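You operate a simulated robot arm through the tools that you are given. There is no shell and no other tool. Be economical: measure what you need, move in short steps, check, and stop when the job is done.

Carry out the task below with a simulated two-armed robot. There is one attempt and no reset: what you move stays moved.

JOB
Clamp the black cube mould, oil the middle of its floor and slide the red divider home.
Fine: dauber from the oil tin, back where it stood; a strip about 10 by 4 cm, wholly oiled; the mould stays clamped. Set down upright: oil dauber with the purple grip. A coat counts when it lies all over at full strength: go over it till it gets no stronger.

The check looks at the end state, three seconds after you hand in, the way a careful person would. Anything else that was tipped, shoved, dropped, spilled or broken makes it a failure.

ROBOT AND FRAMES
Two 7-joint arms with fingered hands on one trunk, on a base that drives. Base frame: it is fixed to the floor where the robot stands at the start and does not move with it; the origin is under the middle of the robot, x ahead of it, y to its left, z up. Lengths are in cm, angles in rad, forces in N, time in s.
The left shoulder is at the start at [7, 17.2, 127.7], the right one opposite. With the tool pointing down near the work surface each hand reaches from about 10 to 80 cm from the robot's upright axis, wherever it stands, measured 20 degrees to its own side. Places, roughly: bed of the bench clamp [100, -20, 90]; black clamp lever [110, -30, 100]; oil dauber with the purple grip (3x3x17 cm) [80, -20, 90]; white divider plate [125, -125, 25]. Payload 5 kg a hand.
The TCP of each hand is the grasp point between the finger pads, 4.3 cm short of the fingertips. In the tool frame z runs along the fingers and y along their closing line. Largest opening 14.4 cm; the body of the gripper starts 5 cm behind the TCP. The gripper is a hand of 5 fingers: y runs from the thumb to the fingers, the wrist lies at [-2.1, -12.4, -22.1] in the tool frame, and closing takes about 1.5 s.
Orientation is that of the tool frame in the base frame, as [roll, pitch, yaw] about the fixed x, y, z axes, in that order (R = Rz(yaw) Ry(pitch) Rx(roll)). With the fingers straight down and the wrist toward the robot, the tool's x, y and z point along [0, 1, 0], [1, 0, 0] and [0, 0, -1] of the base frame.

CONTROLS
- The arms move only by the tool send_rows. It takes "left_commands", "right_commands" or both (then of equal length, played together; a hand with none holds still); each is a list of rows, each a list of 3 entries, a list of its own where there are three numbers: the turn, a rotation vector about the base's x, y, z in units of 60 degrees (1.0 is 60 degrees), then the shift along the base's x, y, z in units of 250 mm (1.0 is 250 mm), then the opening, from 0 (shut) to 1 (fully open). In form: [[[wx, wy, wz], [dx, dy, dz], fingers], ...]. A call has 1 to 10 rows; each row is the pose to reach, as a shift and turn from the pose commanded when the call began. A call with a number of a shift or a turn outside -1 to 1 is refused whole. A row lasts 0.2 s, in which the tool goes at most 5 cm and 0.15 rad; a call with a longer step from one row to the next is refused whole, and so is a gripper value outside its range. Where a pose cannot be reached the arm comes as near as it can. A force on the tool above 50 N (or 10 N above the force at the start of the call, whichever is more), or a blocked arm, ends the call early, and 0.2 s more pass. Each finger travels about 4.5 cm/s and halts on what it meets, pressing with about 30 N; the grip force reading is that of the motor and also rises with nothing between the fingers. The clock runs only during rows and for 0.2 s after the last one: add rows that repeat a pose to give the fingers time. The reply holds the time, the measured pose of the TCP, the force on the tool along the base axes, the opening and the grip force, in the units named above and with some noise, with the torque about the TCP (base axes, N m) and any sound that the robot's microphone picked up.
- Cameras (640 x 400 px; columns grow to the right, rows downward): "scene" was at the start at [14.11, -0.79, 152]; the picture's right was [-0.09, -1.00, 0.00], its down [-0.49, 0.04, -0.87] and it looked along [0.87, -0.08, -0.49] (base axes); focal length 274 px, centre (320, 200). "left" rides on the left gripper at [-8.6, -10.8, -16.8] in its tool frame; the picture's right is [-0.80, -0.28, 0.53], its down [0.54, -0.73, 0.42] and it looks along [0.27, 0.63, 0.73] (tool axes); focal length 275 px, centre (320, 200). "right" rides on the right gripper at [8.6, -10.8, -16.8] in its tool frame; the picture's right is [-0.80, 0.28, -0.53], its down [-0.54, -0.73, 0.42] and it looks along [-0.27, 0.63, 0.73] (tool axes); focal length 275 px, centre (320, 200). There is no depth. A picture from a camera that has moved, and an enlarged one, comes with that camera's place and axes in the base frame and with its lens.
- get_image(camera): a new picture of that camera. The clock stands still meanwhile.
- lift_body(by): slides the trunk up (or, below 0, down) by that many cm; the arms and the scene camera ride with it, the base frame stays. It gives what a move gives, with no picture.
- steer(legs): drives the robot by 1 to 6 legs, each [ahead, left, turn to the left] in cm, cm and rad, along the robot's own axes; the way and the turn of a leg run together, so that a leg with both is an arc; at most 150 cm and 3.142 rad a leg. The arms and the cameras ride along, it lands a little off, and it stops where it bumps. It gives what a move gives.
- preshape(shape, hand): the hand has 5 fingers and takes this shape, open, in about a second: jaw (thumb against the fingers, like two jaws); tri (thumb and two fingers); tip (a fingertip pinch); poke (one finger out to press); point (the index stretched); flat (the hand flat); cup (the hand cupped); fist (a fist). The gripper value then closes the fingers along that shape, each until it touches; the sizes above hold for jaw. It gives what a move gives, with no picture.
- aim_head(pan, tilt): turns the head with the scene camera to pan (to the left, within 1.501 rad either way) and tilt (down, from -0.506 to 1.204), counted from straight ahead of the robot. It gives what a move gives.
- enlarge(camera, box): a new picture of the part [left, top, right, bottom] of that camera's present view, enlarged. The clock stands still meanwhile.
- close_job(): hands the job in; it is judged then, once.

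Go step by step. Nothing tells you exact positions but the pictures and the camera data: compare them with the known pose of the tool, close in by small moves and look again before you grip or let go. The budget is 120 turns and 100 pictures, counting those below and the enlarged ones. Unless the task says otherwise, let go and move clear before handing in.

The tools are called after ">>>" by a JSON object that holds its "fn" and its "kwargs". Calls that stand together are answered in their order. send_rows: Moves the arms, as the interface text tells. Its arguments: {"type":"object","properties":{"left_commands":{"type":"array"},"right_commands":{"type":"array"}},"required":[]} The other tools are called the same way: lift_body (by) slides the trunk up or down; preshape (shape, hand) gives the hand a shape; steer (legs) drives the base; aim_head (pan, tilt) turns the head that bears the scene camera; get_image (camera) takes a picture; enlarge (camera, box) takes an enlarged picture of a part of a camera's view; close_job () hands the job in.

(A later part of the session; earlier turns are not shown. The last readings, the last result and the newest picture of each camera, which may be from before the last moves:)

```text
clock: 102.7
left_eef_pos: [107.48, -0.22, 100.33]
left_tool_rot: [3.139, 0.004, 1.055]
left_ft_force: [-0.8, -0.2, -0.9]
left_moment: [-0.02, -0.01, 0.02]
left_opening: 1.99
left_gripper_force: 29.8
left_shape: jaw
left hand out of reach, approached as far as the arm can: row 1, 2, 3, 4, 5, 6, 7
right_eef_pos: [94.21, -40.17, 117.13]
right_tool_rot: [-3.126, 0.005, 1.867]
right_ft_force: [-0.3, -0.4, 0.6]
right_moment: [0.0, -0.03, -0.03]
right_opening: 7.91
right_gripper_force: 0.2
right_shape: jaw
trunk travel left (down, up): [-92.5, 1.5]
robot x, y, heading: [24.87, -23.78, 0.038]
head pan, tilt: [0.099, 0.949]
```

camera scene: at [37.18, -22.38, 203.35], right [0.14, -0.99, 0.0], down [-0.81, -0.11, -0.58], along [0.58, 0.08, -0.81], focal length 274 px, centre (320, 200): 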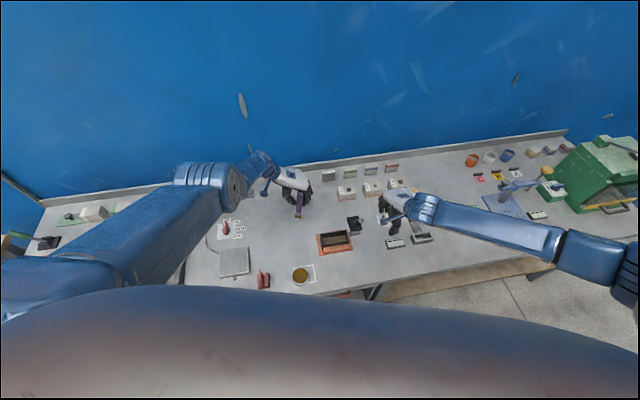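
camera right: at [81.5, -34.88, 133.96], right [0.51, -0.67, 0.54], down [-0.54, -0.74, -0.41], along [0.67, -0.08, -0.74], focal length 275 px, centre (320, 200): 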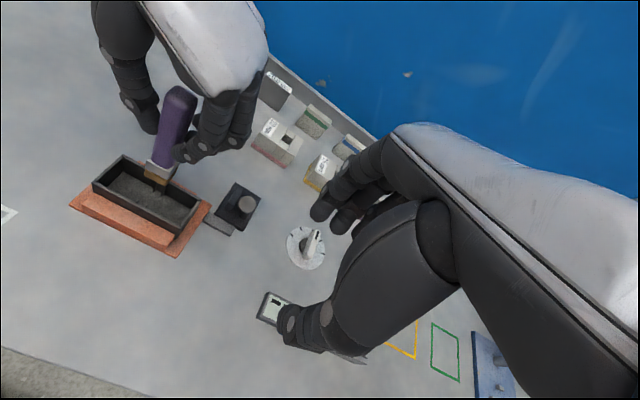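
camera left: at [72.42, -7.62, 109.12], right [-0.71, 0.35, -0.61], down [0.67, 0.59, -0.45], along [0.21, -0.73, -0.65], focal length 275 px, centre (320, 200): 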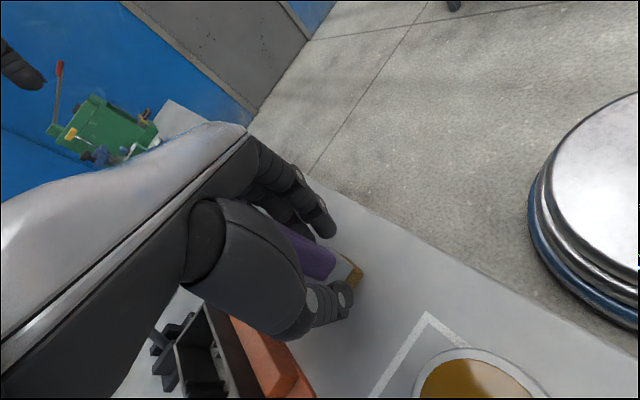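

>>> {"fn": "send_rows", "kwargs": {"left_commands": [[[0, 0, 0.1], [-0.1, 0.08, 0.12], 0], [[0, 0, 0.2], [-0.22, 0.16, 0.24], 0], [[0, 0, 0.3], [-0.34, 0.24, 0.36], 0], [[0, 0, 0.4], [-0.46, 0.32, 0.45], 0], [[0, 0, 0.5], [-0.58, 0.38, 0.55], 0], [[0, 0, 0.6], [-0.7, 0.4, 0.65], 0], [[0, 0, 0.7], [-0.8, 0.4, 0.75], 0], [[0, 0, 0.7], [-0.9, 0.4, 0.8], 0], [[0, 0, 0.7], [-0.9, 0.4, 0.8], 0]]}}

```text
clock: 104.7
left_eef_pos: [110.13, 15.23, 101.04]
left_tool_rot: [3.137, 0.004, 1.787]
left_ft_force: [-0.2, 0.2, -1.4]
left_moment: [-0.02, -0.02, 0.01]
left_opening: 2.01
left_gripper_force: 29.8
left_shape: jaw
left hand out of reach, approached as far as the arm can: row 1, 2, 3, 4, 5, 6, 7, 8, 9
right_eef_pos: [94.24, -40.26, 117.13]
right_tool_rot: [-3.127, 0.009, 1.87]
right_ft_force: [-0.6, 0.3, 1.2]
right_moment: [-0.02, 0.0, 0.0]
right_opening: 7.88
right_gripper_force: 0.0
right_shape: jaw
trunk travel left (down, up): [-92.5, 1.5]
robot x, y, heading: [24.33, -23.61, 0.038]
head pan, tilt: [0.099, 0.949]
```

The arm is at a straight-elbow singularity. Radial pulls do nothing, so I'll swing it up and out sideways first, then in and down so the elbow takes a share.

>>> {"fn": "send_rows", "kwargs": {"left_commands": [[[0, 0, 0], [0.08, -0.1, 0.1], 0], [[0, 0, 0], [0.16, -0.2, 0.2], 0], [[0, 0, 0], [0.24, -0.3, 0.3], 0], [[0, 0, 0], [0.32, -0.4, 0.4], 0], [[0, 0, 0], [0.32, -0.4, 0.4], 0]]}}

```text
clock: 105.9
left_eef_pos: [118.67, 4.9, 110.76]
left_tool_rot: [3.139, 0.002, 1.786]
left_ft_force: [0.7, -0.5, -1.1]
left_moment: [0.04, 0.02, -0.02]
left_opening: 1.98
left_gripper_force: 30.1
left_shape: jaw
left hand out of reach, approached as far as the arm can: row 2, 3
right_eef_pos: [94.28, -40.44, 117.18]
right_tool_rot: [-3.127, 0.006, 1.868]
right_ft_force: [0.1, -0.2, -0.4]
right_moment: [0.0, -0.02, 0.0]
right_opening: 7.92
right_gripper_force: 0.1
right_shape: jaw
trunk travel left (down, up): [-92.5, 1.5]
robot x, y, heading: [24.84, -23.72, 0.04]
head pan, tilt: [0.099, 0.949]
```

That pose was reached properly. Now inward, a bit at a time.

>>> {"fn": "send_rows", "kwargs": {"left_commands": [[[0, 0, 0], [-0.1, 0, 0.02], 0], [[0, 0, 0], [-0.25, 0, 0.04], 0], [[0, 0, 0], [-0.4, 0, 0.06], 0], [[0, 0, 0], [-0.55, 0, 0.08], 0], [[0, 0, 0], [-0.7, 0, 0.1], 0], [[0, 0, 0], [-0.85, 0, 0.12], 0], [[0, 0, 0], [-0.85, 0, 0.12], 0]]}}

```text
clock: 107.5
left_eef_pos: [111.99, 5.98, 102.0]
left_tool_rot: [3.139, 0.003, 1.787]
left_ft_force: [-0.6, 0.1, -1.3]
left_moment: [0.0, 0.04, -0.01]
left_opening: 2.0
left_gripper_force: 30.4
left_shape: jaw
left hand out of reach, approached as far as the arm can: row 1, 2, 3, 4, 5, 6, 7
right_eef_pos: [94.24, -40.24, 117.12]
right_tool_rot: [-3.128, 0.006, 1.869]
right_ft_force: [0.6, 0.4, 0.6]
right_moment: [-0.01, 0.03, 0.01]
right_opening: 7.9
right_gripper_force: 0.1
right_shape: jaw
trunk travel left (down, up): [-92.5, 1.5]
robot x, y, heading: [24.69, -23.28, 0.037]
head pan, tilt: [0.099, 0.949]
```

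The elbow flexes on upward motion, so I'll command mostly upward with a little inward.

>>> {"fn": "send_rows", "kwargs": {"left_commands": [[[0, 0, 0], [0.06, 0, 0.12], 0], [[0, 0, 0], [0.08, 0, 0.26], 0], [[0, 0, 0], [0.06, 0, 0.42], 0], [[0, 0, 0], [0.0, 0, 0.58], 0], [[0, 0, 0], [-0.06, 0, 0.74], 0], [[0, 0, 0], [-0.12, 0, 0.9], 0], [[0, 0, 0], [-0.15, 0, 1.0], 0], [[0, 0, 0], [-0.15, 0, 1.0], 0]]}}

```text
clock: 109.3
left_eef_pos: [124.07, 6.83, 120.2]
left_tool_rot: [3.138, 0.004, 1.786]
left_ft_force: [2.1, -0.4, 0.3]
left_moment: [0.02, 0.1, 0.0]
left_opening: 1.99
left_gripper_force: 29.9
left_shape: jaw
left hand out of reach, approached as far as the arm can: row 1, 2, 3, 4, 5, 6, 7, 8
right_eef_pos: [94.09, -40.28, 117.1]
right_tool_rot: [-3.129, 0.008, 1.869]
right_ft_force: [0.1, 0.0, -0.3]
right_moment: [0.0, 0.03, -0.01]
right_opening: 7.9
right_gripper_force: 0.0
right_shape: jaw
trunk travel left (down, up): [-92.5, 1.5]
robot x, y, heading: [24.79, -23.51, 0.039]
head pan, tilt: [0.099, 0.949]
```

>>> {"fn": "send_rows", "kwargs": {"left_commands": [[[0, 0, 0], [-0.03, -0.15, 0], 0], [[0, 0, 0], [-0.06, -0.3, 0], 0], [[0, 0, 0], [-0.1, -0.46, 0], 0], [[0, 0, 0], [-0.15, -0.62, 0], 0], [[0, 0, 0], [-0.22, -0.78, 0], 0], [[0, 0, 0], [-0.3, -0.94, 0], 0], [[0, 0, 0], [-0.3, -0.94, 0], 0]]}}

```text
clock: 110.9
left_eef_pos: [120.57, -17.87, 118.54]
left_tool_rot: [3.136, 0.004, 1.786]
left_ft_force: [-0.3, 0.4, -1.2]
left_moment: [-0.02, 0.05, -0.02]
left_opening: 2.01
left_gripper_force: 30.4
left_shape: jaw
left hand out of reach, approached as far as the arm can: row 1, 2, 3, 4, 5, 6, 7
right_eef_pos: [94.14, -40.19, 117.04]
right_tool_rot: [-3.128, 0.009, 1.867]
right_ft_force: [0.2, 0.8, -1.5]
right_moment: [0.0, -0.02, -0.01]
right_opening: 7.9
right_gripper_force: 0.1
right_shape: jaw
trunk travel left (down, up): [-92.5, 1.5]
robot x, y, heading: [24.82, -23.42, 0.037]
head pan, tilt: [0.099, 0.949]
```

I'll raise the hand a good deal toward its original relative pose, to see whether the elbow unlocks.

>>> {"fn": "send_rows", "kwargs": {"left_commands": [[[0, 0, -0.02], [-0.02, 0.06, 0.15], 0], [[0, 0, -0.04], [-0.05, 0.12, 0.3], 0], [[0, 0, -0.06], [-0.1, 0.2, 0.45], 0], [[0, 0, -0.08], [-0.17, 0.3, 0.6], 0], [[0, 0, -0.1], [-0.25, 0.4, 0.74], 0], [[0, 0, -0.12], [-0.35, 0.5, 0.86], 0], [[0, 0, -0.14], [-0.47, 0.6, 0.96], 0], [[0, 0, -0.16], [-0.6, 0.7, 1.0], 0], [[0, 0, -0.16], [-0.7, 0.8, 1.0], 0], [[0, 0, -0.16], [-0.7, 0.8, 1.0], 0]]}}

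```text
clock: 113.1
left_eef_pos: [130.75, 2.72, 138.17]
left_tool_rot: [3.137, 0.005, 1.617]
left_ft_force: [0.1, 0.6, -1.6]
left_moment: [-0.05, -0.02, -0.01]
left_opening: 2.01
left_gripper_force: 29.7
left_shape: jaw
left hand out of reach, approached as far as the arm can: row 1, 2, 3, 4, 5, 6, 7, 8, 9, 10
right_eef_pos: [94.2, -40.17, 117.12]
right_tool_rot: [-3.126, 0.009, 1.869]
right_ft_force: [0.6, 0.1, -0.2]
right_moment: [0.0, 0.0, 0.01]
right_opening: 7.91
right_gripper_force: 0.0
right_shape: jaw
trunk travel left (down, up): [-92.5, 1.5]
robot x, y, heading: [24.59, -23.38, 0.036]
head pan, tilt: [0.099, 0.949]
```

>>> {"fn": "get_image", "kwargs": {"camera": "scene"}}

```text
12 pictures are left
camera scene: at [37.18, -22.12, 203.35], right [0.14, -0.99, 0.0], down [-0.81, -0.11, -0.58], along [0.58, 0.08, -0.81], focal length 274 px, centre (320, 200)
```

scene: 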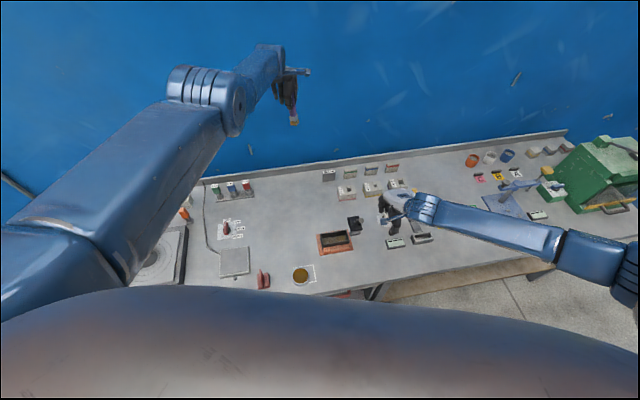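

The arm is straight and flexes downward and inward. From this height I'll swing down with an inside target.

>>> {"fn": "send_rows", "kwargs": {"left_commands": [[[0, 0, 0], [-0.1, -0.05, -0.16], 0], [[0, 0, 0], [-0.2, -0.1, -0.32], 0], [[0, 0, 0], [-0.3, -0.15, -0.48], 0], [[0, 0, 0], [-0.4, -0.2, -0.64], 0], [[0, 0, 0], [-0.5, -0.25, -0.8], 0], [[0, 0, 0], [-0.6, -0.25, -0.8], 0], [[0, 0, 0], [-0.6, -0.25, -0.8], 0]]}}

```text
clock: 114.7
left_eef_pos: [120.94, -3.89, 114.7]
left_tool_rot: [3.136, 0.003, 1.617]
left_ft_force: [0.1, 0.5, -1.0]
left_moment: [-0.03, -0.01, 0.0]
left_opening: 1.99
left_gripper_force: 30.1
left_shape: jaw
left hand out of reach, approached as far as the arm can: row 1, 2, 3, 4, 5, 6, 7
right_eef_pos: [94.26, -40.4, 117.12]
right_tool_rot: [-3.127, 0.007, 1.867]
right_ft_force: [-0.7, 0.2, -0.1]
right_moment: [-0.02, 0.01, -0.02]
right_opening: 7.91
right_gripper_force: 0.0
right_shape: jaw
trunk travel left (down, up): [-92.5, 1.5]
robot x, y, heading: [24.77, -23.59, 0.038]
head pan, tilt: [0.099, 0.949]
```

I'll wiggle tangentially both ways while creeping inward in small amounts so the solver can work the elbow off its straight stop.

>>> {"fn": "send_rows", "kwargs": {"left_commands": [[[0, 0, 0], [-0.017, -0.16, 0.01], 0], [[0, 0, 0], [-0.034, 0, 0.02], 0], [[0, 0, 0], [-0.05, 0.16, 0.03], 0], [[0, 0, 0], [-0.06, 0, 0.04], 0], [[0, 0, 0], [0, 0, 0.16], 0], [[0, 0, 0], [-0.08, 0, 0.05], 0], [[0, 0, 0], [-0.16, 0, -0.06], 0], [[0, 0, 0], [-0.11, 0, 0.06], 0], [[0, 0, 0], [-0.12, -0.16, 0.07], 0], [[0, 0, 0], [-0.13, 0, 0.08], 0]]}}

```text
clock: 116.9
left_eef_pos: [120.92, -4.21, 114.61]
left_tool_rot: [3.14, 0.006, 1.616]
left_ft_force: [-0.1, -1.1, -1.9]
left_moment: [0.06, -0.02, 0.01]
left_opening: 2.01
left_gripper_force: 30.0
left_shape: jaw
left hand out of reach, approached as far as the arm can: row 2, 3, 4, 5, 6, 7, 8, 9, 10
right_eef_pos: [94.23, -40.2, 117.12]
right_tool_rot: [-3.127, 0.007, 1.867]
right_ft_force: [0.0, 0.7, -0.4]
right_moment: [-0.06, -0.04, -0.01]
right_opening: 7.9
right_gripper_force: 0.0
right_shape: jaw
trunk travel left (down, up): [-92.5, 1.5]
robot x, y, heading: [24.58, -23.51, 0.034]
head pan, tilt: [0.099, 0.949]
```

Moving toward −y works, since that direction flexes the elbow. I'll sweep steadily that way while coming inward.

>>> {"fn": "send_rows", "kwargs": {"left_commands": [[[0, 0, 0], [-0.02, -0.16, 0.01], 0], [[0, 0, 0], [-0.05, -0.32, 0.02], 0], [[0, 0, 0], [-0.09, -0.48, 0.04], 0], [[0, 0, 0], [-0.15, -0.62, 0.06], 0], [[0, 0, 0], [-0.23, -0.74, 0.09], 0], [[0, 0, 0], [-0.33, -0.84, 0.12], 0], [[0, 0, 0], [-0.33, -0.84, 0.12], 0]]}}

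```text
clock: 118.5
left_eef_pos: [116.57, -26.4, 115.13]
left_tool_rot: [3.141, 0.005, 1.619]
left_ft_force: [-0.6, 0.0, -0.8]
left_moment: [-0.02, -0.02, 0.01]
left_opening: 1.98
left_gripper_force: 29.9
left_shape: jaw
left hand out of reach, approached as far as the arm can: row 2, 3, 4, 5, 6, 7
right_eef_pos: [94.3, -40.21, 117.11]
right_tool_rot: [-3.128, 0.009, 1.868]
right_ft_force: [0.3, -0.2, -0.1]
right_moment: [-0.04, -0.04, 0.0]
right_opening: 7.9
right_gripper_force: 0.2
right_shape: jaw
trunk travel left (down, up): [-92.5, 1.5]
robot x, y, heading: [25.16, -23.42, 0.04]
head pan, tilt: [0.099, 0.949]
```

I'll steer back to a pose I know worked (left half of the mould, wrist to the left), turning the hand on the way.

>>> {"fn": "send_rows", "kwargs": {"left_commands": [[[0, 0, -0.14], [-0.05, 0.03, 0.01], 0], [[0, 0, -0.28], [-0.12, 0.06, 0.02], 0], [[0, 0, -0.42], [-0.2, 0.09, 0.02], 0], [[0, 0, -0.56], [-0.29, 0.12, 0.02], 0], [[0, 0, -0.7], [-0.38, 0.16, 0.02], 0], [[0, 0, -0.84], [-0.48, 0.2, 0.02], 0], [[0, 0, -0.98], [-0.58, 0.24, 0.02], 0], [[0, 0, -0.98], [-0.68, 0.28, 0.02], 0], [[0, 0, -0.98], [-0.76, 0.32, 0.02], 0], [[0, 0, -0.98], [-0.84, 0.33, 0.02], 0]]}}

```text
clock: 120.7
left_eef_pos: [108.23, -19.94, 107.49]
left_tool_rot: [3.138, 0.004, 0.591]
left_ft_force: [1.2, 0.3, -1.6]
left_moment: [0.02, 0.05, -0.02]
left_opening: 2.04
left_gripper_force: 30.0
left_shape: jaw
left hand out of reach, approached as far as the arm can: row 1, 2, 3, 4, 5, 6, 7, 8, 9, 10
right_eef_pos: [94.21, -40.18, 117.02]
right_tool_rot: [-3.128, 0.008, 1.867]
right_ft_force: [-0.1, -0.1, 0.6]
right_moment: [0.02, 0.02, -0.02]
right_opening: 7.92
right_gripper_force: 0.1
right_shape: jaw
trunk travel left (down, up): [-92.5, 1.5]
robot x, y, heading: [24.68, -23.33, 0.04]
head pan, tilt: [0.099, 0.949]
```

Since the elbow can't be pulled straight in, I'll demand a wrist bend past its limit while keeping the wrist in place, which should force the forearm (and elbow) to bend.

>>> {"fn": "send_rows", "kwargs": {"left_commands": [[[0, 0.14, 0], [-0.129, 0, 0.04], 0], [[0, 0.28, 0], [-0.255, 0, 0.09], 0], [[0, 0.42, 0], [-0.376, 0, 0.15], 0], [[0, 0.56, 0], [-0.488, 0, 0.22], 0], [[0, 0.7, 0], [-0.59, 0, 0.3], 0], [[0, 0.84, 0], [-0.68, 0, 0.4], 0], [[0, 0.96, 0], [-0.754, 0, 0.48], 0], [[0, 0.96, 0], [-0.8, 0, 0.5], 0]]}}

```text
clock: 122.5
left_eef_pos: [90.53, -20.44, 118.47]
left_tool_rot: [-2.42, 0.781, 0.9]
left_ft_force: [-0.5, -0.6, -0.9]
left_moment: [0.01, -0.09, 0.03]
left_opening: 1.99
left_gripper_force: 29.8
left_shape: jaw
left hand out of reach, approached as far as the arm can: row 1, 2, 3, 4, 5, 6, 7, 8
right_eef_pos: [94.25, -40.25, 117.1]
right_tool_rot: [-3.127, 0.007, 1.868]
right_ft_force: [0.4, -0.3, 0.1]
right_moment: [0.0, 0.01, -0.02]
right_opening: 7.92
right_gripper_force: 0.1
right_shape: jaw
trunk travel left (down, up): [-92.5, 1.5]
robot x, y, heading: [24.87, -23.68, 0.041]
head pan, tilt: [0.099, 0.949]
```

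The wrist distance dropped to about 86, so the elbow seems to have started bending. I'll try moving inward now.

>>> {"fn": "send_rows", "kwargs": {"left_commands": [[[0, 0.1, 0], [-0.08, 0, 0.06], 0], [[0, 0.2, 0], [-0.16, 0, 0.12], 0], [[0, 0.2, 0], [-0.26, 0, 0.18], 0], [[0, 0.2, 0], [-0.36, 0, 0.24], 0], [[0, 0.2, 0], [-0.46, 0, 0.3], 0], [[0, 0.2, 0], [-0.46, 0, 0.3], 0]]}}

```text
clock: 123.9
left_eef_pos: [86.69, -20.95, 121.2]
left_tool_rot: [-2.157, 0.894, 1.099]
left_ft_force: [-0.5, 0.4, -0.3]
left_moment: [0.01, -0.09, -0.02]
left_opening: 2.04
left_gripper_force: 29.9
left_shape: jaw
left hand out of reach, approached as far as the arm can: row 2, 3, 4, 5, 6
right_eef_pos: [94.2, -40.28, 117.1]
right_tool_rot: [-3.128, 0.009, 1.868]
right_ft_force: [-0.7, -0.1, 0.2]
right_moment: [0.01, -0.02, 0.03]
right_opening: 7.89
right_gripper_force: 0.1
right_shape: jaw
trunk travel left (down, up): [-92.5, 1.5]
robot x, y, heading: [24.46, -23.55, 0.039]
head pan, tilt: [0.099, 0.949]
```

Still on the same sphere. I'll keep rotating about the wrist until its limit makes the forearm move.

>>> {"fn": "send_rows", "kwargs": {"left_commands": [[[0, 0.14, 0], [-0.084, 0, 0.11], 0], [[0, 0.28, 0], [-0.152, 0, 0.232], 0], [[0, 0.42, 0], [-0.202, 0, 0.36], 0], [[0, 0.56, 0], [-0.232, 0, 0.5], 0], [[0, 0.7, 0], [-0.24, 0, 0.636], 0], [[0, 0.84, 0], [-0.228, 0, 0.776], 0], [[0, 0.955, 0], [-0.208, 0, 0.888], 0], [[0, 0.955, 0], [-0.208, 0, 0.888], 0]]}}

```text
clock: 125.9
left_eef_pos: [85.97, -21.56, 145.8]
left_tool_rot: [-1.186, 0.889, 1.926]
left_ft_force: [-0.5, -0.7, 0.5]
left_moment: [0.0, -0.17, -0.08]
left_opening: 1.98
left_gripper_force: 30.2
left_shape: jaw
left hand out of reach, approached as far as the arm can: row 1, 2, 3, 4, 5, 6, 7, 8
right_eef_pos: [93.79, -40.43, 117.44]
right_tool_rot: [-3.131, 0.003, 1.867]
right_ft_force: [-0.3, -0.5, 0.7]
right_moment: [0.04, -0.05, -0.01]
right_opening: 7.92
right_gripper_force: 0.0
right_shape: jaw
trunk travel left (down, up): [-92.5, 1.5]
robot x, y, heading: [24.71, -23.33, 0.038]
head pan, tilt: [0.099, 0.949]
stopped in row 8 (left hand): the arm was blocked; the commanded pose is now the measured one
```

The arm reported "blocked" and its commanded pose was reset to the measured one. I'll try a straight inward move from here.

>>> {"fn": "send_rows", "kwargs": {"left_commands": [[[0, 0, 0], [-0.06, 0.04, 0.02], 0], [[0, 0, 0], [-0.15, 0.08, 0.04], 0], [[0, 0, 0], [-0.26, 0.12, 0.06], 0], [[0, 0, 0], [-0.38, 0.16, 0.08], 0], [[0, 0, 0], [-0.5, 0.2, 0.1], 0], [[0, 0, 0], [-0.5, 0.2, 0.1], 0]]}}

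```text
clock: 127.3
left_eef_pos: [73.95, -16.14, 147.84]
left_tool_rot: [-1.177, 0.889, 1.933]
left_ft_force: [0.0, -0.1, -1.5]
left_moment: [0.0, -0.07, 0.04]
left_opening: 2.02
left_gripper_force: 30.6
left_shape: jaw
right_eef_pos: [94.22, -39.89, 117.37]
right_tool_rot: [-3.132, 0.007, 1.869]
right_ft_force: [-0.5, 0.5, -0.4]
right_moment: [-0.04, -0.02, 0.03]
right_opening: 7.9
right_gripper_force: 0.0
right_shape: jaw
trunk travel left (down, up): [-92.5, 1.5]
robot x, y, heading: [25.21, -23.84, 0.041]
head pan, tilt: [0.099, 0.949]
```

The elbow is free again. Now I'll unwind the hand back to pointing down, keeping it high and closer in.

>>> {"fn": "send_rows", "kwargs": {"left_commands": [[[0, -0.14, 0], [-0.02, 0, -0.1], 0], [[0, -0.28, 0], [-0.032, 0, -0.22], 0], [[0, -0.42, 0], [-0.024, 0, -0.35], 0], [[0, -0.56, 0], [0.006, 0, -0.48], 0], [[0, -0.7, 0], [0.056, 0, -0.6], 0], [[0, -0.84, 0], [0.124, 0, -0.7], 0], [[0, -0.96, 0], [0.19, 0, -0.78], 0], [[0, -0.96, 0], [0.19, 0, -0.78], 0]]}}

>>> {"fn": "send_rows", "kwargs": {"left_commands": [[[0, -0.14, 0], [0.07, 0.02, -0.02], 0], [[0, -0.28, 0], [0.15, 0.04, -0.04], 0], [[0, -0.42, 0], [0.23, 0.06, -0.06], 0], [[0, -0.56, 0], [0.31, 0.08, -0.08], 0], [[0, -0.7, 0], [0.38, 0.1, -0.1], 0], [[0, -0.84, 0], [0.44, 0.12, -0.1], 0], [[0, -0.98, 0], [0.5, 0.14, -0.1], 0], [[0, -1.0, 0], [0.52, 0.16, -0.1], 0]]}}

```text
clock: 129.1
left_eef_pos: [78.77, -16.34, 128.21]
left_tool_rot: [-2.615, 0.649, 0.834]
left_ft_force: [0.1, 0.2, -0.9]
left_moment: [0.02, -0.01, 0.05]
left_opening: 1.98
left_gripper_force: 30.4
left_shape: jaw
right_eef_pos: [94.31, -40.09, 117.11]
right_tool_rot: [-3.129, 0.005, 1.866]
right_ft_force: [-0.2, -0.3, 0.6]
right_moment: [0.01, 0.02, 0.01]
right_opening: 7.89
right_gripper_force: 0.0
right_shape: jaw
trunk travel left (down, up): [-92.5, 1.5]
robot x, y, heading: [25.27, -23.12, 0.037]
head pan, tilt: [0.099, 0.949]
```

```text
clock: 130.9
left_eef_pos: [91.55, -12.18, 125.92]
left_tool_rot: [2.962, -0.163, 0.641]
left_ft_force: [0.2, 0.6, -1.8]
left_moment: [0.02, 0.06, -0.02]
left_opening: 2.01
left_gripper_force: 29.6
left_shape: jaw
right_eef_pos: [94.34, -40.14, 117.07]
right_tool_rot: [-3.129, 0.005, 1.867]
right_ft_force: [-0.1, -0.9, 0.5]
right_moment: [0.0, -0.01, 0.01]
right_opening: 7.92
right_gripper_force: 0.1
right_shape: jaw
trunk travel left (down, up): [-92.5, 1.5]
robot x, y, heading: [25.03, -23.47, 0.036]
head pan, tilt: [0.099, 0.949]
```

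Recovered. I'll level the hand to yaw 0.30, raise the right hand a bit, then lower the trunk 12 cm and shift the base so the left arm works well inside its reach.

>>> {"fn": "send_rows", "kwargs": {"left_commands": [[[0.015, 0.075, -0.1], [0, 0, 0], 0], [[0.03, 0.15, -0.2], [0, 0, 0], 0], [[0.045, 0.226, -0.28], [0, 0, 0], 0], [[0.045, 0.226, -0.325], [0, 0, 0], 0], [[0.045, 0.226, -0.325], [0, 0, 0], 0]], "right_commands": [[[0, 0, 0], [-0.02, -0.1, 0.12], 0.5], [[0, 0, 0], [-0.04, -0.2, 0.25], 0.5], [[0, 0, 0], [-0.06, -0.3, 0.38], 0.5], [[0, 0, 0], [-0.08, -0.36, 0.5], 0.5], [[0, 0, 0], [-0.08, -0.36, 0.5], 0.5]]}}

>>> {"fn": "lift_body", "kwargs": {"by": -12}}

>>> {"fn": "steer", "kwargs": {"legs": [[4, -4, 0]]}}

```text
clock: 132.1
left_eef_pos: [91.7, -12.08, 125.94]
left_tool_rot: [3.109, 0.028, 0.286]
left_ft_force: [-0.7, 0.1, -1.3]
left_moment: [-0.02, -0.01, -0.03]
left_opening: 2.0
left_gripper_force: 30.5
left_shape: jaw
right_eef_pos: [92.4, -49.07, 129.65]
right_tool_rot: [-3.128, 0.008, 1.87]
right_ft_force: [-0.1, 0.1, 0.0]
right_moment: [-0.01, -0.04, -0.01]
right_opening: 7.21
right_gripper_force: 0.0
right_shape: jaw
trunk travel left (down, up): [-92.5, 1.5]
robot x, y, heading: [24.82, -23.4, 0.036]
head pan, tilt: [0.099, 0.949]
```

```text
clock: 133.6
left_eef_pos: [91.77, -12.12, 113.92]
left_tool_rot: [3.109, 0.029, 0.288]
left_ft_force: [0.7, 0.9, -0.8]
left_moment: [0.01, -0.05, 0.0]
left_opening: 2.0
left_gripper_force: 30.0
left_shape: jaw
right_eef_pos: [92.37, -49.11, 117.54]
right_tool_rot: [-3.13, 0.004, 1.869]
right_ft_force: [0.2, 0.3, -0.2]
right_moment: [0.02, -0.02, 0.01]
right_opening: 7.24
right_gripper_force: 0.1
right_shape: jaw
trunk travel left (down, up): [-80.5, 13.5]
robot x, y, heading: [24.66, -23.02, 0.034]
head pan, tilt: [0.099, 0.949]
```

```text
clock: 134.6
left_eef_pos: [94.85, -14.96, 114.23]
left_tool_rot: [3.101, 0.022, 0.29]
left_ft_force: [-1.7, 1.4, -0.7]
left_moment: [-0.09, -0.16, 0.05]
left_opening: 2.02
left_gripper_force: 29.8
left_shape: jaw
right_eef_pos: [95.47, -51.91, 118.27]
right_tool_rot: [-3.136, 0.014, 1.871]
right_ft_force: [-1.8, 1.6, 1.5]
right_moment: [-0.19, -0.16, -0.02]
right_opening: 7.23
right_gripper_force: 0.1
right_shape: jaw
trunk travel left (down, up): [-80.5, 13.5]
robot x, y, heading: [29.05, -27.29, 0.036]
head pan, tilt: [0.099, 0.949]
```

Good posture now. I'll re-dip the head in the oil first, gently, since the first coat was thin.

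>>> {"fn": "send_rows", "kwargs": {"left_commands": [[[0.02, -0.004, 0.005], [-0.15, 0.05, 0], 0], [[0.043, -0.009, 0.01], [-0.33, 0.11, 0], 0], [[0.043, -0.009, 0.012], [-0.51, 0.17, 0], 0], [[0.043, -0.009, 0.012], [-0.68, 0.23, 0], 0], [[0.043, -0.009, 0.012], [-0.704, 0.244, -0.14], 0], [[0.043, -0.009, 0.012], [-0.704, 0.244, -0.3], 0], [[0.043, -0.009, 0.012], [-0.704, 0.244, -0.45], 0], [[0.043, -0.009, 0.012], [-0.704, 0.244, -0.52], 0], [[0.043, -0.009, 0.012], [-0.704, 0.244, -0.53], 0]]}}

```text
clock: 136.6
left_eef_pos: [77.85, -9.73, 100.61]
left_tool_rot: [-3.133, 0.005, 0.302]
left_ft_force: [0.5, 0.5, -1.4]
left_moment: [0.01, 0.01, 0.0]
left_opening: 2.0
left_gripper_force: 29.8
left_shape: jaw
right_eef_pos: [96.39, -52.76, 117.54]
right_tool_rot: [-3.131, 0.005, 1.87]
right_ft_force: [0.3, -0.4, 0.0]
right_moment: [0.01, -0.05, 0.0]
right_opening: 7.26
right_gripper_force: 0.0
right_shape: jaw
trunk travel left (down, up): [-80.5, 13.5]
robot x, y, heading: [28.88, -26.88, 0.039]
head pan, tilt: [0.099, 0.949]
```

>>> {"fn": "send_rows", "kwargs": {"left_commands": [[[0, 0, 0], [-0.026, 0.03, 0], 0], [[0, 0, 0], [-0.026, 0.03, -0.016], 0], [[0, 0, 0], [-0.026, 0.03, -0.028], 0], [[0, 0, 0], [-0.026, 0.03, -0.036], 0]]}}

>>> {"fn": "enlarge", "kwargs": {"camera": "scene", "box": [250, 215, 380, 310]}}

```text
clock: 137.6
left_eef_pos: [77.33, -9.14, 100.19]
left_tool_rot: [-3.137, 0.0, 0.303]
left_ft_force: [-3.9, 0.8, 49.7]
left_moment: [-0.16, 0.14, -0.03]
left_opening: 2.34
left_gripper_force: 30.5
left_shape: jaw
right_eef_pos: [96.1, -52.74, 117.9]
right_tool_rot: [-3.133, 0.005, 1.87]
right_ft_force: [0.1, 0.1, 0.9]
right_moment: [-0.01, -0.02, -0.05]
right_opening: 7.25
right_gripper_force: 0.0
right_shape: jaw
trunk travel left (down, up): [-80.5, 13.5]
robot x, y, heading: [28.78, -27.31, 0.036]
head pan, tilt: [0.099, 0.949]
```

```text
4.21 times, centred on (315, 262) of scene
camera zoom: at [40.59, -26.17, 191.46], right [0.14, -0.99, 0.0], down [-0.8, -0.11, -0.58], along [0.58, 0.08, -0.81], focal length 1154 px, centre (341, -63)
```

zoom: 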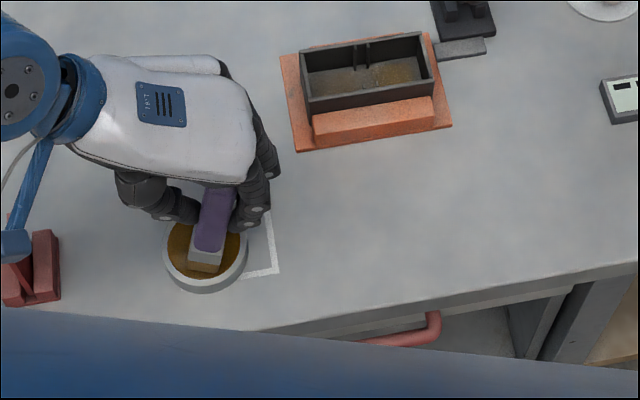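

That pressed harder than intended, so I'll lift straight out and return above the mould's left half.

>>> {"fn": "send_rows", "kwargs": {"left_commands": [[[0, 0, 0], [0.0, -0.005, 0.05], 0], [[0, 0, 0], [0.0, -0.005, 0.18], 0], [[0, 0, 0], [0.0, -0.005, 0.33], 0], [[0, 0, 0], [0.15, -0.07, 0.36], 0], [[0, 0, 0], [0.3, -0.14, 0.36], 0], [[0, 0, 0], [0.45, -0.21, 0.36], 0], [[0, 0, 0], [0.6, -0.28, 0.36], 0], [[0, 0, 0], [0.731, -0.352, 0.3], 0], [[0, 0, 0], [0.731, -0.352, 0.28], 0]]}}

>>> {"fn": "enlarge", "kwargs": {"camera": "scene", "box": [312, 195, 376, 240]}}

```text
clock: 139.6
left_eef_pos: [95.48, -17.59, 106.82]
left_tool_rot: [-3.132, 0.006, 0.302]
left_ft_force: [-0.5, 0.6, -0.7]
left_moment: [0.0, -0.01, 0.01]
left_opening: 2.05
left_gripper_force: 29.5
left_shape: jaw
right_eef_pos: [96.41, -52.7, 117.69]
right_tool_rot: [-3.129, 0.006, 1.871]
right_ft_force: [-0.6, -0.2, 0.7]
right_moment: [0.0, -0.01, 0.0]
right_opening: 7.22
right_gripper_force: 0.1
right_shape: jaw
trunk travel left (down, up): [-80.5, 13.5]
robot x, y, heading: [29.0, -27.0, 0.039]
head pan, tilt: [0.099, 0.949]
```

```text
8.89 times, centred on (344, 218) of scene
camera zoom: at [41.16, -25.99, 191.36], right [0.14, -0.99, 0.0], down [-0.81, -0.11, -0.58], along [0.58, 0.08, -0.81], focal length 2436 px, centre (107, 44)
```

zoom: 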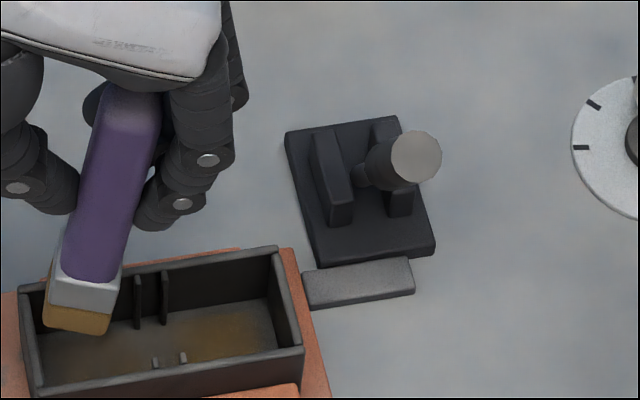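

The dauber is tilted about 7° in the grip, so I'll counter-tilt the hand and approach the floor carefully.

>>> {"fn": "send_rows", "kwargs": {"left_commands": [[[-0.118, -0.037, 0], [0, 0, 0], 0], [[-0.118, -0.037, 0], [0, 0, -0.12], 0], [[-0.118, -0.037, 0], [0, 0, -0.24], 0], [[-0.118, -0.037, 0], [0, 0, -0.262], 0], [[-0.118, -0.037, 0], [0, 0, -0.27], 0], [[-0.118, -0.037, 0], [0, 0, -0.276], 0]]}}

```text
clock: 141.0
left_eef_pos: [95.61, -17.73, 99.74]
left_tool_rot: [3.021, 0.006, 0.304]
left_ft_force: [-0.4, -0.3, -1.0]
left_moment: [0.02, -0.01, 0.0]
left_opening: 2.04
left_gripper_force: 29.9
left_shape: jaw
right_eef_pos: [96.41, -52.86, 117.6]
right_tool_rot: [-3.128, 0.006, 1.871]
right_ft_force: [0.1, -0.6, 0.0]
right_moment: [0.01, 0.0, -0.02]
right_opening: 7.24
right_gripper_force: 0.0
right_shape: jaw
trunk travel left (down, up): [-80.5, 13.5]
robot x, y, heading: [28.71, -27.16, 0.037]
head pan, tilt: [0.099, 0.949]
```

>>> {"fn": "send_rows", "kwargs": {"left_commands": [[[0, 0, 0], [0, 0, -0.004], 0], [[0, 0, 0], [0, 0, -0.008], 0], [[0, 0, 0], [0, 0, -0.012], 0]]}}

```text
clock: 141.8
left_eef_pos: [95.62, -17.75, 99.49]
left_tool_rot: [3.022, 0.007, 0.302]
left_ft_force: [0.1, -0.5, 0.6]
left_moment: [0.01, -0.01, 0.0]
left_opening: 2.04
left_gripper_force: 30.3
left_shape: jaw
right_eef_pos: [96.25, -52.79, 117.76]
right_tool_rot: [-3.131, 0.006, 1.873]
right_ft_force: [-0.8, 0.4, 1.0]
right_moment: [-0.02, -0.01, 0.02]
right_opening: 7.22
right_gripper_force: 0.1
right_shape: jaw
trunk travel left (down, up): [-80.5, 13.5]
robot x, y, heading: [29.35, -27.01, 0.039]
head pan, tilt: [0.099, 0.949]
```

Just touching now. I'll brush the left half thoroughly with light pressure.

>>> {"fn": "send_rows", "kwargs": {"left_commands": [[[0, 0, 0], [-0.0071, 0.0229, -0.006], 0], [[0, 0, 0], [0.0235, 0.0324, -0.006], 0], [[0, 0, 0], [0.0461, -0.0402, -0.006], 0], [[0, 0, 0], [0.0155, -0.0497, -0.006], 0], [[0, 0, 0], [-0.0071, 0.0229, -0.006], 0], [[0, 0, 0], [-0.0377, 0.0134, -0.006], 0], [[0, 0, 0], [-0.0151, -0.0592, -0.006], 0], [[0, 0, 0], [0.0155, -0.0497, -0.006], 0], [[0, 0, 0], [0.0461, -0.0402, -0.006], 0], [[0, 0, 0], [0, 0, -0.004], 0]]}}

>>> {"fn": "send_rows", "kwargs": {"left_commands": [[[0, 0, 0], [-0.0071, 0.0229, -0.002], 0], [[0, 0, 0], [0.0235, 0.0324, -0.002], 0], [[0, 0, 0], [0.0461, -0.0402, -0.002], 0], [[0, 0, 0], [0.0155, -0.0497, -0.002], 0], [[0, 0, 0], [-0.0071, 0.0229, -0.002], 0], [[0, 0, 0], [-0.0377, 0.0134, -0.002], 0], [[0, 0, 0], [-0.0151, -0.0592, -0.002], 0], [[0, 0, 0], [0.0155, -0.0497, -0.002], 0], [[0, 0, 0], [0.0461, -0.0402, -0.002], 0], [[0, 0, 0], [0, 0, -0.002], 0]]}}

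```text
clock: 144.0
left_eef_pos: [95.38, -18.02, 99.23]
left_tool_rot: [3.021, 0.005, 0.302]
left_ft_force: [-1.3, -2.4, 15.1]
left_moment: [-0.48, -0.05, -0.09]
left_opening: 2.11
left_gripper_force: 30.0
left_shape: jaw
right_eef_pos: [96.17, -52.93, 117.75]
right_tool_rot: [-3.131, 0.004, 1.869]
right_ft_force: [0.1, 0.0, 0.3]
right_moment: [0.04, -0.01, 0.02]
right_opening: 7.25
right_gripper_force: 0.1
right_shape: jaw
trunk travel left (down, up): [-80.5, 13.5]
robot x, y, heading: [29.13, -26.87, 0.036]
head pan, tilt: [0.099, 0.949]
```

```text
clock: 146.2
left_eef_pos: [95.5, -17.85, 99.28]
left_tool_rot: [3.02, 0.006, 0.301]
left_ft_force: [0.9, -2.0, 5.5]
left_moment: [-0.26, -0.08, 0.0]
left_opening: 2.0
left_gripper_force: 30.1
left_shape: jaw
right_eef_pos: [96.2, -52.96, 117.73]
right_tool_rot: [-3.131, 0.005, 1.868]
right_ft_force: [-0.6, -0.1, -0.5]
right_moment: [0.02, -0.02, -0.04]
right_opening: 7.23
right_gripper_force: 0.0
right_shape: jaw
trunk travel left (down, up): [-80.5, 13.5]
robot x, y, heading: [28.86, -27.34, 0.036]
head pan, tilt: [0.099, 0.949]
```

Next I'll try sliding slowly through the middle between the ribs, watching the side force.

>>> {"fn": "send_rows", "kwargs": {"left_commands": [[[0, 0, 0], [0.0095, -0.0306, 0], 0], [[0, 0, 0], [0.0167, -0.0535, 0], 0], [[0, 0, 0], [0.0214, -0.0688, 0], 0], [[0, 0, 0], [0.0262, -0.084, 0], 0]]}}

```text
clock: 147.2
left_eef_pos: [96.38, -19.65, 99.45]
left_tool_rot: [3.021, 0.002, 0.306]
left_ft_force: [-0.6, 11.0, 15.8]
left_moment: [0.85, -0.01, -0.14]
left_opening: 2.05
left_gripper_force: 29.9
left_shape: jaw
right_eef_pos: [96.28, -52.7, 117.8]
right_tool_rot: [-3.131, 0.005, 1.87]
right_ft_force: [0.5, 0.2, -0.9]
right_moment: [0.02, 0.03, 0.0]
right_opening: 7.26
right_gripper_force: 0.0
right_shape: jaw
trunk travel left (down, up): [-80.5, 13.5]
robot x, y, heading: [28.81, -27.41, 0.039]
head pan, tilt: [0.099, 0.949]
```

>>> {"fn": "enlarge", "kwargs": {"camera": "scene", "box": [316, 205, 364, 239]}}

```text
11.76 times, centred on (340, 222) of scene
camera zoom: at [40.97, -25.85, 191.38], right [0.14, -0.99, 0.0], down [-0.81, -0.11, -0.58], along [0.58, 0.08, -0.81], focal length 3224 px, centre (85, -59)
```

zoom: 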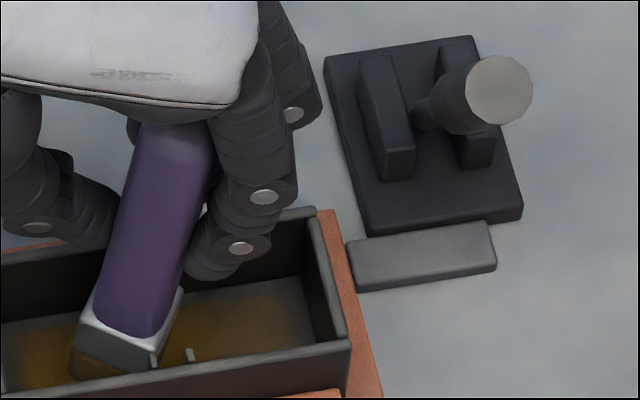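

The head's near corner is at the near rib. I'll back off slightly, shift 3–4 mm away from me and slide again.

>>> {"fn": "send_rows", "kwargs": {"left_commands": [[[0, 0, 0], [-0.01, 0.032, 0.002], 0], [[0, 0, 0], [0.004, 0.036, 0.002], 0], [[0, 0, 0], [0.0135, 0.0055, 0.002], 0], [[0, 0, 0], [0.0207, -0.0175, 0.002], 0], [[0, 0, 0], [0.028, -0.04, 0.002], 0], [[0, 0, 0], [0.035, -0.0633, 0.002], 0]]}}

```text
clock: 148.6
left_eef_pos: [97.17, -21.49, 99.51]
left_tool_rot: [3.021, 0.006, 0.303]
left_ft_force: [-1.3, 1.3, 2.8]
left_moment: [0.09, 0.01, 0.06]
left_opening: 1.97
left_gripper_force: 30.5
left_shape: jaw
right_eef_pos: [96.4, -52.93, 117.57]
right_tool_rot: [-3.128, 0.002, 1.871]
right_ft_force: [-0.5, 0.4, 0.6]
right_moment: [0.01, 0.02, 0.0]
right_opening: 7.25
right_gripper_force: 0.1
right_shape: jaw
trunk travel left (down, up): [-80.5, 13.5]
robot x, y, heading: [29.06, -27.3, 0.038]
head pan, tilt: [0.099, 0.949]
```

It slides between the ribs freely on this line. I'll run full-length passes back and forth along it.

>>> {"fn": "send_rows", "kwargs": {"left_commands": [[[0, 0, 0], [0.0167, -0.0535, -0.006], 0], [[0, 0, 0], [0.0345, -0.111, -0.006], 0], [[0, 0, 0], [0.0167, -0.0535, -0.006], 0], [[0, 0, 0], [0, 0, -0.006], 0], [[0, 0, 0], [-0.0167, 0.0535, -0.006], 0], [[0, 0, 0], [-0.0333, 0.107, -0.006], 0], [[0, 0, 0], [-0.05, 0.16, -0.006], 0], [[0, 0, 0], [-0.0333, 0.107, -0.006], 0], [[0, 0, 0], [-0.0167, 0.0535, -0.006], 0], [[0, 0, 0], [0, 0, -0.006], 0]]}}

>>> {"fn": "send_rows", "kwargs": {"left_commands": [[[0, 0, 0], [0.0167, -0.0535, 0], 0], [[0, 0, 0], [0.0345, -0.111, 0], 0], [[0, 0, 0], [0.0167, -0.0535, 0], 0], [[0, 0, 0], [0, 0, 0], 0], [[0, 0, 0], [-0.0095, 0.03, 0], 0], [[0, 0, 0], [0, 0, 0], 0], [[0, 0, 0], [0.0095, -0.03, 0], 0], [[0, 0, 0], [0.0238, -0.0764, 0], 0]]}}

```text
clock: 150.8
left_eef_pos: [97.08, -21.27, 99.3]
left_tool_rot: [3.021, 0.005, 0.301]
left_ft_force: [-2.0, 0.7, 10.2]
left_moment: [-0.03, 0.05, 0.03]
left_opening: 2.0
left_gripper_force: 29.9
left_shape: jaw
right_eef_pos: [96.29, -52.71, 117.61]
right_tool_rot: [-3.131, 0.005, 1.871]
right_ft_force: [-1.5, -0.5, -0.4]
right_moment: [0.01, 0.03, 0.0]
right_opening: 7.24
right_gripper_force: 0.0
right_shape: jaw
trunk travel left (down, up): [-80.5, 13.5]
robot x, y, heading: [29.1, -26.99, 0.034]
head pan, tilt: [0.099, 0.949]
```

```text
clock: 152.6
left_eef_pos: [97.72, -23.28, 99.37]
left_tool_rot: [3.019, 0.005, 0.306]
left_ft_force: [-1.8, 4.0, 18.4]
left_moment: [0.06, 0.06, -0.02]
left_opening: 2.03
left_gripper_force: 30.3
left_shape: jaw
right_eef_pos: [96.16, -52.68, 117.68]
right_tool_rot: [-3.132, 0.004, 1.87]
right_ft_force: [0.0, -0.4, -0.1]
right_moment: [0.01, -0.01, -0.05]
right_opening: 7.22
right_gripper_force: 0.0
right_shape: jaw
trunk travel left (down, up): [-80.5, 13.5]
robot x, y, heading: [28.75, -26.91, 0.039]
head pan, tilt: [0.099, 0.949]
```

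Right half loops next, from this centre line.

>>> {"fn": "send_rows", "kwargs": {"left_commands": [[[0, 0, 0], [0.0219, 0.0236, 0.002], 0], [[0, 0, 0], [0.0434, -0.0452, 0.002], 0], [[0, 0, 0], [0.0167, -0.0535, 0.002], 0], [[0, 0, 0], [-0.0048, 0.0153, 0.002], 0], [[0, 0, 0], [-0.0315, 0.007, 0.002], 0], [[0, 0, 0], [-0.01, -0.0618, 0.002], 0], [[0, 0, 0], [0.0434, -0.0452, 0.002], 0], [[0, 0, 0], [0.0219, 0.0236, 0.002], 0], [[0, 0, 0], [-0.0315, 0.007, 0.002], 0], [[0, 0, 0], [-0.01, -0.0618, 0.002], 0]]}}

>>> {"fn": "send_rows", "kwargs": {"left_commands": [[[0, 0, 0], [0.0534, 0.0166, 0], 0], [[0, 0, 0], [0.0319, 0.0854, 0], 0], [[0, 0, 0], [-0.0215, 0.0688, 0], 0], [[0, 0, 0], [0, 0, 0], 0], [[0, 0, 0], [0.0534, 0.0166, 0], 0], [[0, 0, 0], [0.0319, 0.0854, 0], 0], [[0, 0, 0], [-0.0215, 0.0688, 0], 0], [[0, 0, 0], [0.0052, 0.0771, 0], 0], [[0, 0, 0], [0.0267, 0.0083, 0], 0], [[0, 0, 0], [0.0052, 0.0771, 0], 0]]}}

```text
clock: 154.8
left_eef_pos: [97.34, -24.54, 99.29]
left_tool_rot: [3.02, 0.006, 0.304]
left_ft_force: [-5.7, 12.8, 17.9]
left_moment: [0.85, 0.24, 0.02]
left_opening: 2.11
left_gripper_force: 29.9
left_shape: jaw
right_eef_pos: [96.19, -52.45, 117.78]
right_tool_rot: [-3.131, 0.006, 1.873]
right_ft_force: [-0.6, 0.1, 0.0]
right_moment: [0.04, 0.01, -0.01]
right_opening: 7.24
right_gripper_force: 0.1
right_shape: jaw
trunk travel left (down, up): [-80.5, 13.5]
robot x, y, heading: [28.81, -27.31, 0.039]
head pan, tilt: [0.099, 0.949]
```

```text
clock: 157.0
left_eef_pos: [97.54, -22.78, 99.18]
left_tool_rot: [3.022, 0.004, 0.302]
left_ft_force: [0.2, -0.9, 2.0]
left_moment: [-0.16, -0.04, -0.01]
left_opening: 1.97
left_gripper_force: 29.5
left_shape: jaw
right_eef_pos: [96.27, -52.71, 117.63]
right_tool_rot: [-3.131, 0.004, 1.872]
right_ft_force: [-0.1, 0.5, 1.2]
right_moment: [0.01, -0.02, -0.02]
right_opening: 7.24
right_gripper_force: 0.1
right_shape: jaw
trunk travel left (down, up): [-80.5, 13.5]
robot x, y, heading: [28.66, -27.24, 0.039]
head pan, tilt: [0.099, 0.949]
```

Back through the middle and over the far side of the left half, then I'll lift and look.

>>> {"fn": "send_rows", "kwargs": {"left_commands": [[[0, 0, 0], [-0.0179, 0.0573, -0.005], 0], [[0, 0, 0], [-0.0357, 0.1146, -0.005], 0], [[0, 0, 0], [-0.0536, 0.172, -0.005], 0], [[0, 0, 0], [-0.0714, 0.229, -0.005], 0], [[0, 0, 0], [-0.0466, 0.2367, -0.005], 0], [[0, 0, 0], [-0.0264, 0.172, -0.005], 0], [[0, 0, 0], [-0.0466, 0.2367, -0.005], 0], [[0, 0, 0], [-0.083, 0.2256, -0.005], 0], [[0, 0, 0], [-0.0627, 0.1607, -0.005], 0], [[0, 0, 0], [-0.0512, 0.1643, -0.005], 0]]}}

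>>> {"fn": "send_rows", "kwargs": {"left_commands": [[[0, 0, 0], [0, 0, 0.1], 0], [[0, 0, 0], [0, 0, 0.25], 0], [[0, 0, 0], [-0.06, 0.02, 0.36], 0], [[0, 0, 0], [-0.2, 0.08, 0.36], 0], [[0, 0, 0], [-0.35, 0.14, 0.36], 0], [[0, 0, 0], [-0.5, 0.2, 0.36], 0]]}}

>>> {"fn": "enlarge", "kwargs": {"camera": "scene", "box": [312, 203, 360, 240]}}

```text
clock: 159.2
left_eef_pos: [96.07, -18.69, 99.28]
left_tool_rot: [3.022, 0.005, 0.303]
left_ft_force: [-2.9, 5.4, 16.5]
left_moment: [0.15, 0.13, -0.1]
left_opening: 2.04
left_gripper_force: 30.2
left_shape: jaw
right_eef_pos: [96.25, -52.69, 117.64]
right_tool_rot: [-3.132, 0.005, 1.871]
right_ft_force: [-0.2, -0.7, -0.4]
right_moment: [-0.03, 0.03, 0.03]
right_opening: 7.25
right_gripper_force: 0.1
right_shape: jaw
trunk travel left (down, up): [-80.5, 13.5]
robot x, y, heading: [28.92, -27.17, 0.039]
head pan, tilt: [0.099, 0.949]
```

```text
clock: 160.6
left_eef_pos: [83.56, -13.7, 108.18]
left_tool_rot: [3.019, 0.006, 0.301]
left_ft_force: [0.0, -0.1, -1.0]
left_moment: [0.03, -0.05, -0.02]
left_opening: 1.98
left_gripper_force: 30.0
left_shape: jaw
right_eef_pos: [96.2, -52.7, 117.72]
right_tool_rot: [-3.132, 0.006, 1.87]
right_ft_force: [-0.7, -0.4, 0.7]
right_moment: [0.02, -0.06, 0.0]
right_opening: 7.23
right_gripper_force: 0.1
right_shape: jaw
trunk travel left (down, up): [-80.5, 13.5]
robot x, y, heading: [28.94, -27.07, 0.036]
head pan, tilt: [0.099, 0.949]
```

```text
10.81 times, centred on (336, 222) of scene
camera zoom: at [40.88, -25.86, 191.38], right [0.14, -0.99, 0.0], down [-0.8, -0.11, -0.58], along [0.58, 0.08, -0.81], focal length 2963 px, centre (147, -32)
```

zoom: 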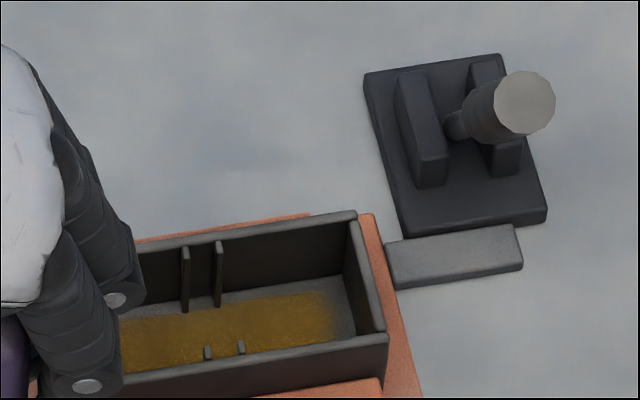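

A strong, even coat shows on the right half and in the middle. I'll move the hand to the dauber's place and view the whole floor.

>>> {"fn": "send_rows", "kwargs": {"left_commands": [[[0, 0, 0], [-0.05, -0.12, 0], 0], [[0, 0, 0], [-0.1, -0.25, 0], 0], [[0, 0, 0], [-0.12, -0.33, 0], 0], [[0, 0, 0], [-0.12, -0.33, 0], 0]]}}

>>> {"fn": "enlarge", "kwargs": {"camera": "scene", "box": [305, 200, 385, 260]}}

```text
clock: 161.6
left_eef_pos: [80.76, -22.06, 108.18]
left_tool_rot: [3.022, 0.006, 0.302]
left_ft_force: [0.1, -0.1, -0.5]
left_moment: [0.01, 0.03, -0.02]
left_opening: 1.98
left_gripper_force: 29.7
left_shape: jaw
right_eef_pos: [96.45, -52.69, 117.67]
right_tool_rot: [-3.131, 0.003, 1.871]
right_ft_force: [-0.3, -0.2, -0.4]
right_moment: [-0.01, -0.02, -0.01]
right_opening: 7.27
right_gripper_force: 0.2
right_shape: jaw
trunk travel left (down, up): [-80.5, 13.5]
robot x, y, heading: [28.4, -27.21, 0.04]
head pan, tilt: [0.099, 0.949]
```

```text
6.67 times, centred on (345, 230) of scene
camera zoom: at [41.26, -25.96, 191.35], right [0.14, -0.99, 0.0], down [-0.81, -0.11, -0.58], along [0.58, 0.08, -0.81], focal length 1827 px, centre (153, 0)
```

zoom: 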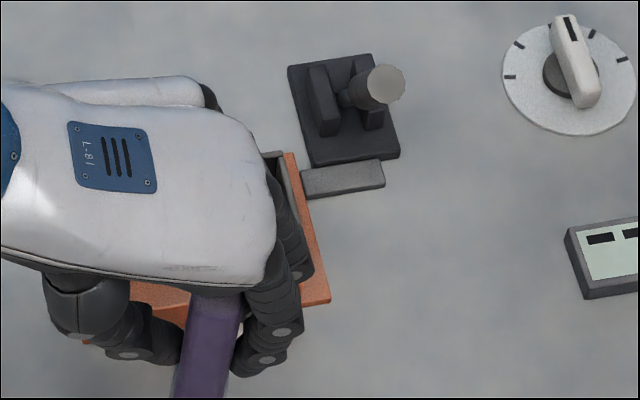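

The hand hid the mould. I'll shift it to the right and straighten the dauber a bit more before looking.

>>> {"fn": "send_rows", "kwargs": {"left_commands": [[[-0.045, -0.014, 0], [0, -0.16, 0], 0], [[-0.091, -0.028, 0], [0, -0.34, 0], 0], [[-0.091, -0.028, 0], [0, -0.52, 0], 0], [[-0.091, -0.028, 0], [0, -0.68, 0], 0], [[-0.091, -0.028, 0], [0, -0.68, 0], 0]]}}

>>> {"fn": "enlarge", "kwargs": {"camera": "scene", "box": [300, 200, 400, 275]}}

```text
clock: 162.8
left_eef_pos: [80.83, -39.1, 108.56]
left_tool_rot: [2.921, 0.006, 0.302]
left_ft_force: [-0.4, 0.0, -1.6]
left_moment: [-0.01, 0.02, 0.03]
left_opening: 1.98
left_gripper_force: 29.9
left_shape: jaw
right_eef_pos: [96.33, -52.76, 117.58]
right_tool_rot: [-3.13, 0.005, 1.869]
right_ft_force: [-0.3, 0.6, -0.4]
right_moment: [-0.01, 0.0, -0.01]
right_opening: 7.22
right_gripper_force: 0.1
right_shape: jaw
trunk travel left (down, up): [-80.5, 13.5]
robot x, y, heading: [29.11, -27.54, 0.045]
head pan, tilt: [0.099, 0.949]
```

```text
5.33 times, centred on (350, 238) of scene
camera zoom: at [41.16, -25.99, 191.36], right [0.14, -0.99, 0.0], down [-0.81, -0.11, -0.58], along [0.58, 0.08, -0.81], focal length 1462 px, centre (160, 0)
```

zoom: 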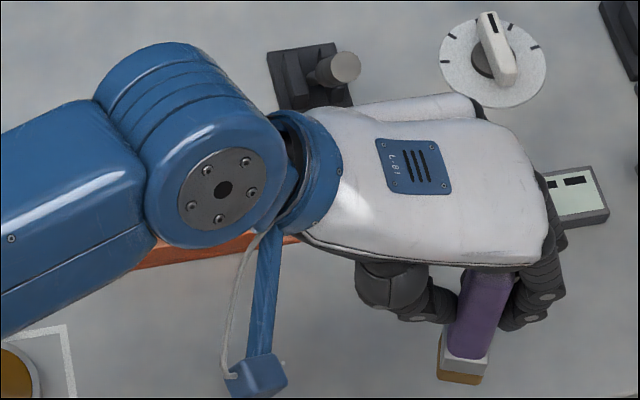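

The forearm hides it too. To be safe I'll straighten the dauber by half that correction and give the right end some extra passes, since the coat ended nearest the limit there.

>>> {"fn": "send_rows", "kwargs": {"left_commands": [[[0.045, 0.014, 0], [0.03, 0.15, 0.02], 0], [[0.045, 0.014, 0], [0.06, 0.3, 0.02], 0], [[0.045, 0.014, 0], [0.09, 0.45, 0.02], 0], [[0.045, 0.014, 0], [0.128, 0.604, 0.02], 0], [[0.045, 0.014, 0], [0.28, 0.61, 0.02], 0], [[0.045, 0.014, 0], [0.43, 0.615, 0.02], 0], [[0.045, 0.014, 0], [0.58, 0.62, 0.0], 0], [[0.045, 0.014, 0], [0.679, 0.628, -0.1], 0], [[0.045, 0.014, 0], [0.679, 0.628, -0.25], 0], [[0.045, 0.014, 0], [0.679, 0.628, -0.34], 0]]}}

>>> {"fn": "send_rows", "kwargs": {"left_commands": [[[0, 0, 0], [0, 0, -0.012], 0], [[0, 0, 0], [0, 0, -0.02], 0], [[0, 0, 0], [0, 0, -0.026], 0]]}}

```text
clock: 165.0
left_eef_pos: [97.83, -23.26, 99.86]
left_tool_rot: [2.966, 0.004, 0.304]
left_ft_force: [-2.8, 5.2, 30.1]
left_moment: [-0.47, 0.16, -0.13]
left_opening: 2.06
left_gripper_force: 30.3
left_shape: jaw
right_eef_pos: [96.13, -52.73, 117.77]
right_tool_rot: [-3.132, 0.008, 1.871]
right_ft_force: [-0.1, 0.5, -0.2]
right_moment: [0.0, -0.02, 0.0]
right_opening: 7.24
right_gripper_force: 0.1
right_shape: jaw
trunk travel left (down, up): [-80.5, 13.5]
robot x, y, heading: [28.93, -27.28, 0.036]
head pan, tilt: [0.099, 0.949]
```

```text
clock: 165.8
left_eef_pos: [97.76, -23.42, 99.09]
left_tool_rot: [2.972, 0.007, 0.3]
left_ft_force: [-2.0, 6.5, 28.7]
left_moment: [-0.44, 0.12, -0.13]
left_opening: 2.04
left_gripper_force: 29.8
left_shape: jaw
right_eef_pos: [96.23, -52.81, 117.7]
right_tool_rot: [-3.132, 0.005, 1.872]
right_ft_force: [0.9, 0.4, -1.0]
right_moment: [0.01, 0.03, 0.0]
right_opening: 7.26
right_gripper_force: 0.0
right_shape: jaw
trunk travel left (down, up): [-80.5, 13.5]
robot x, y, heading: [29.22, -27.27, 0.042]
head pan, tilt: [0.099, 0.949]
```

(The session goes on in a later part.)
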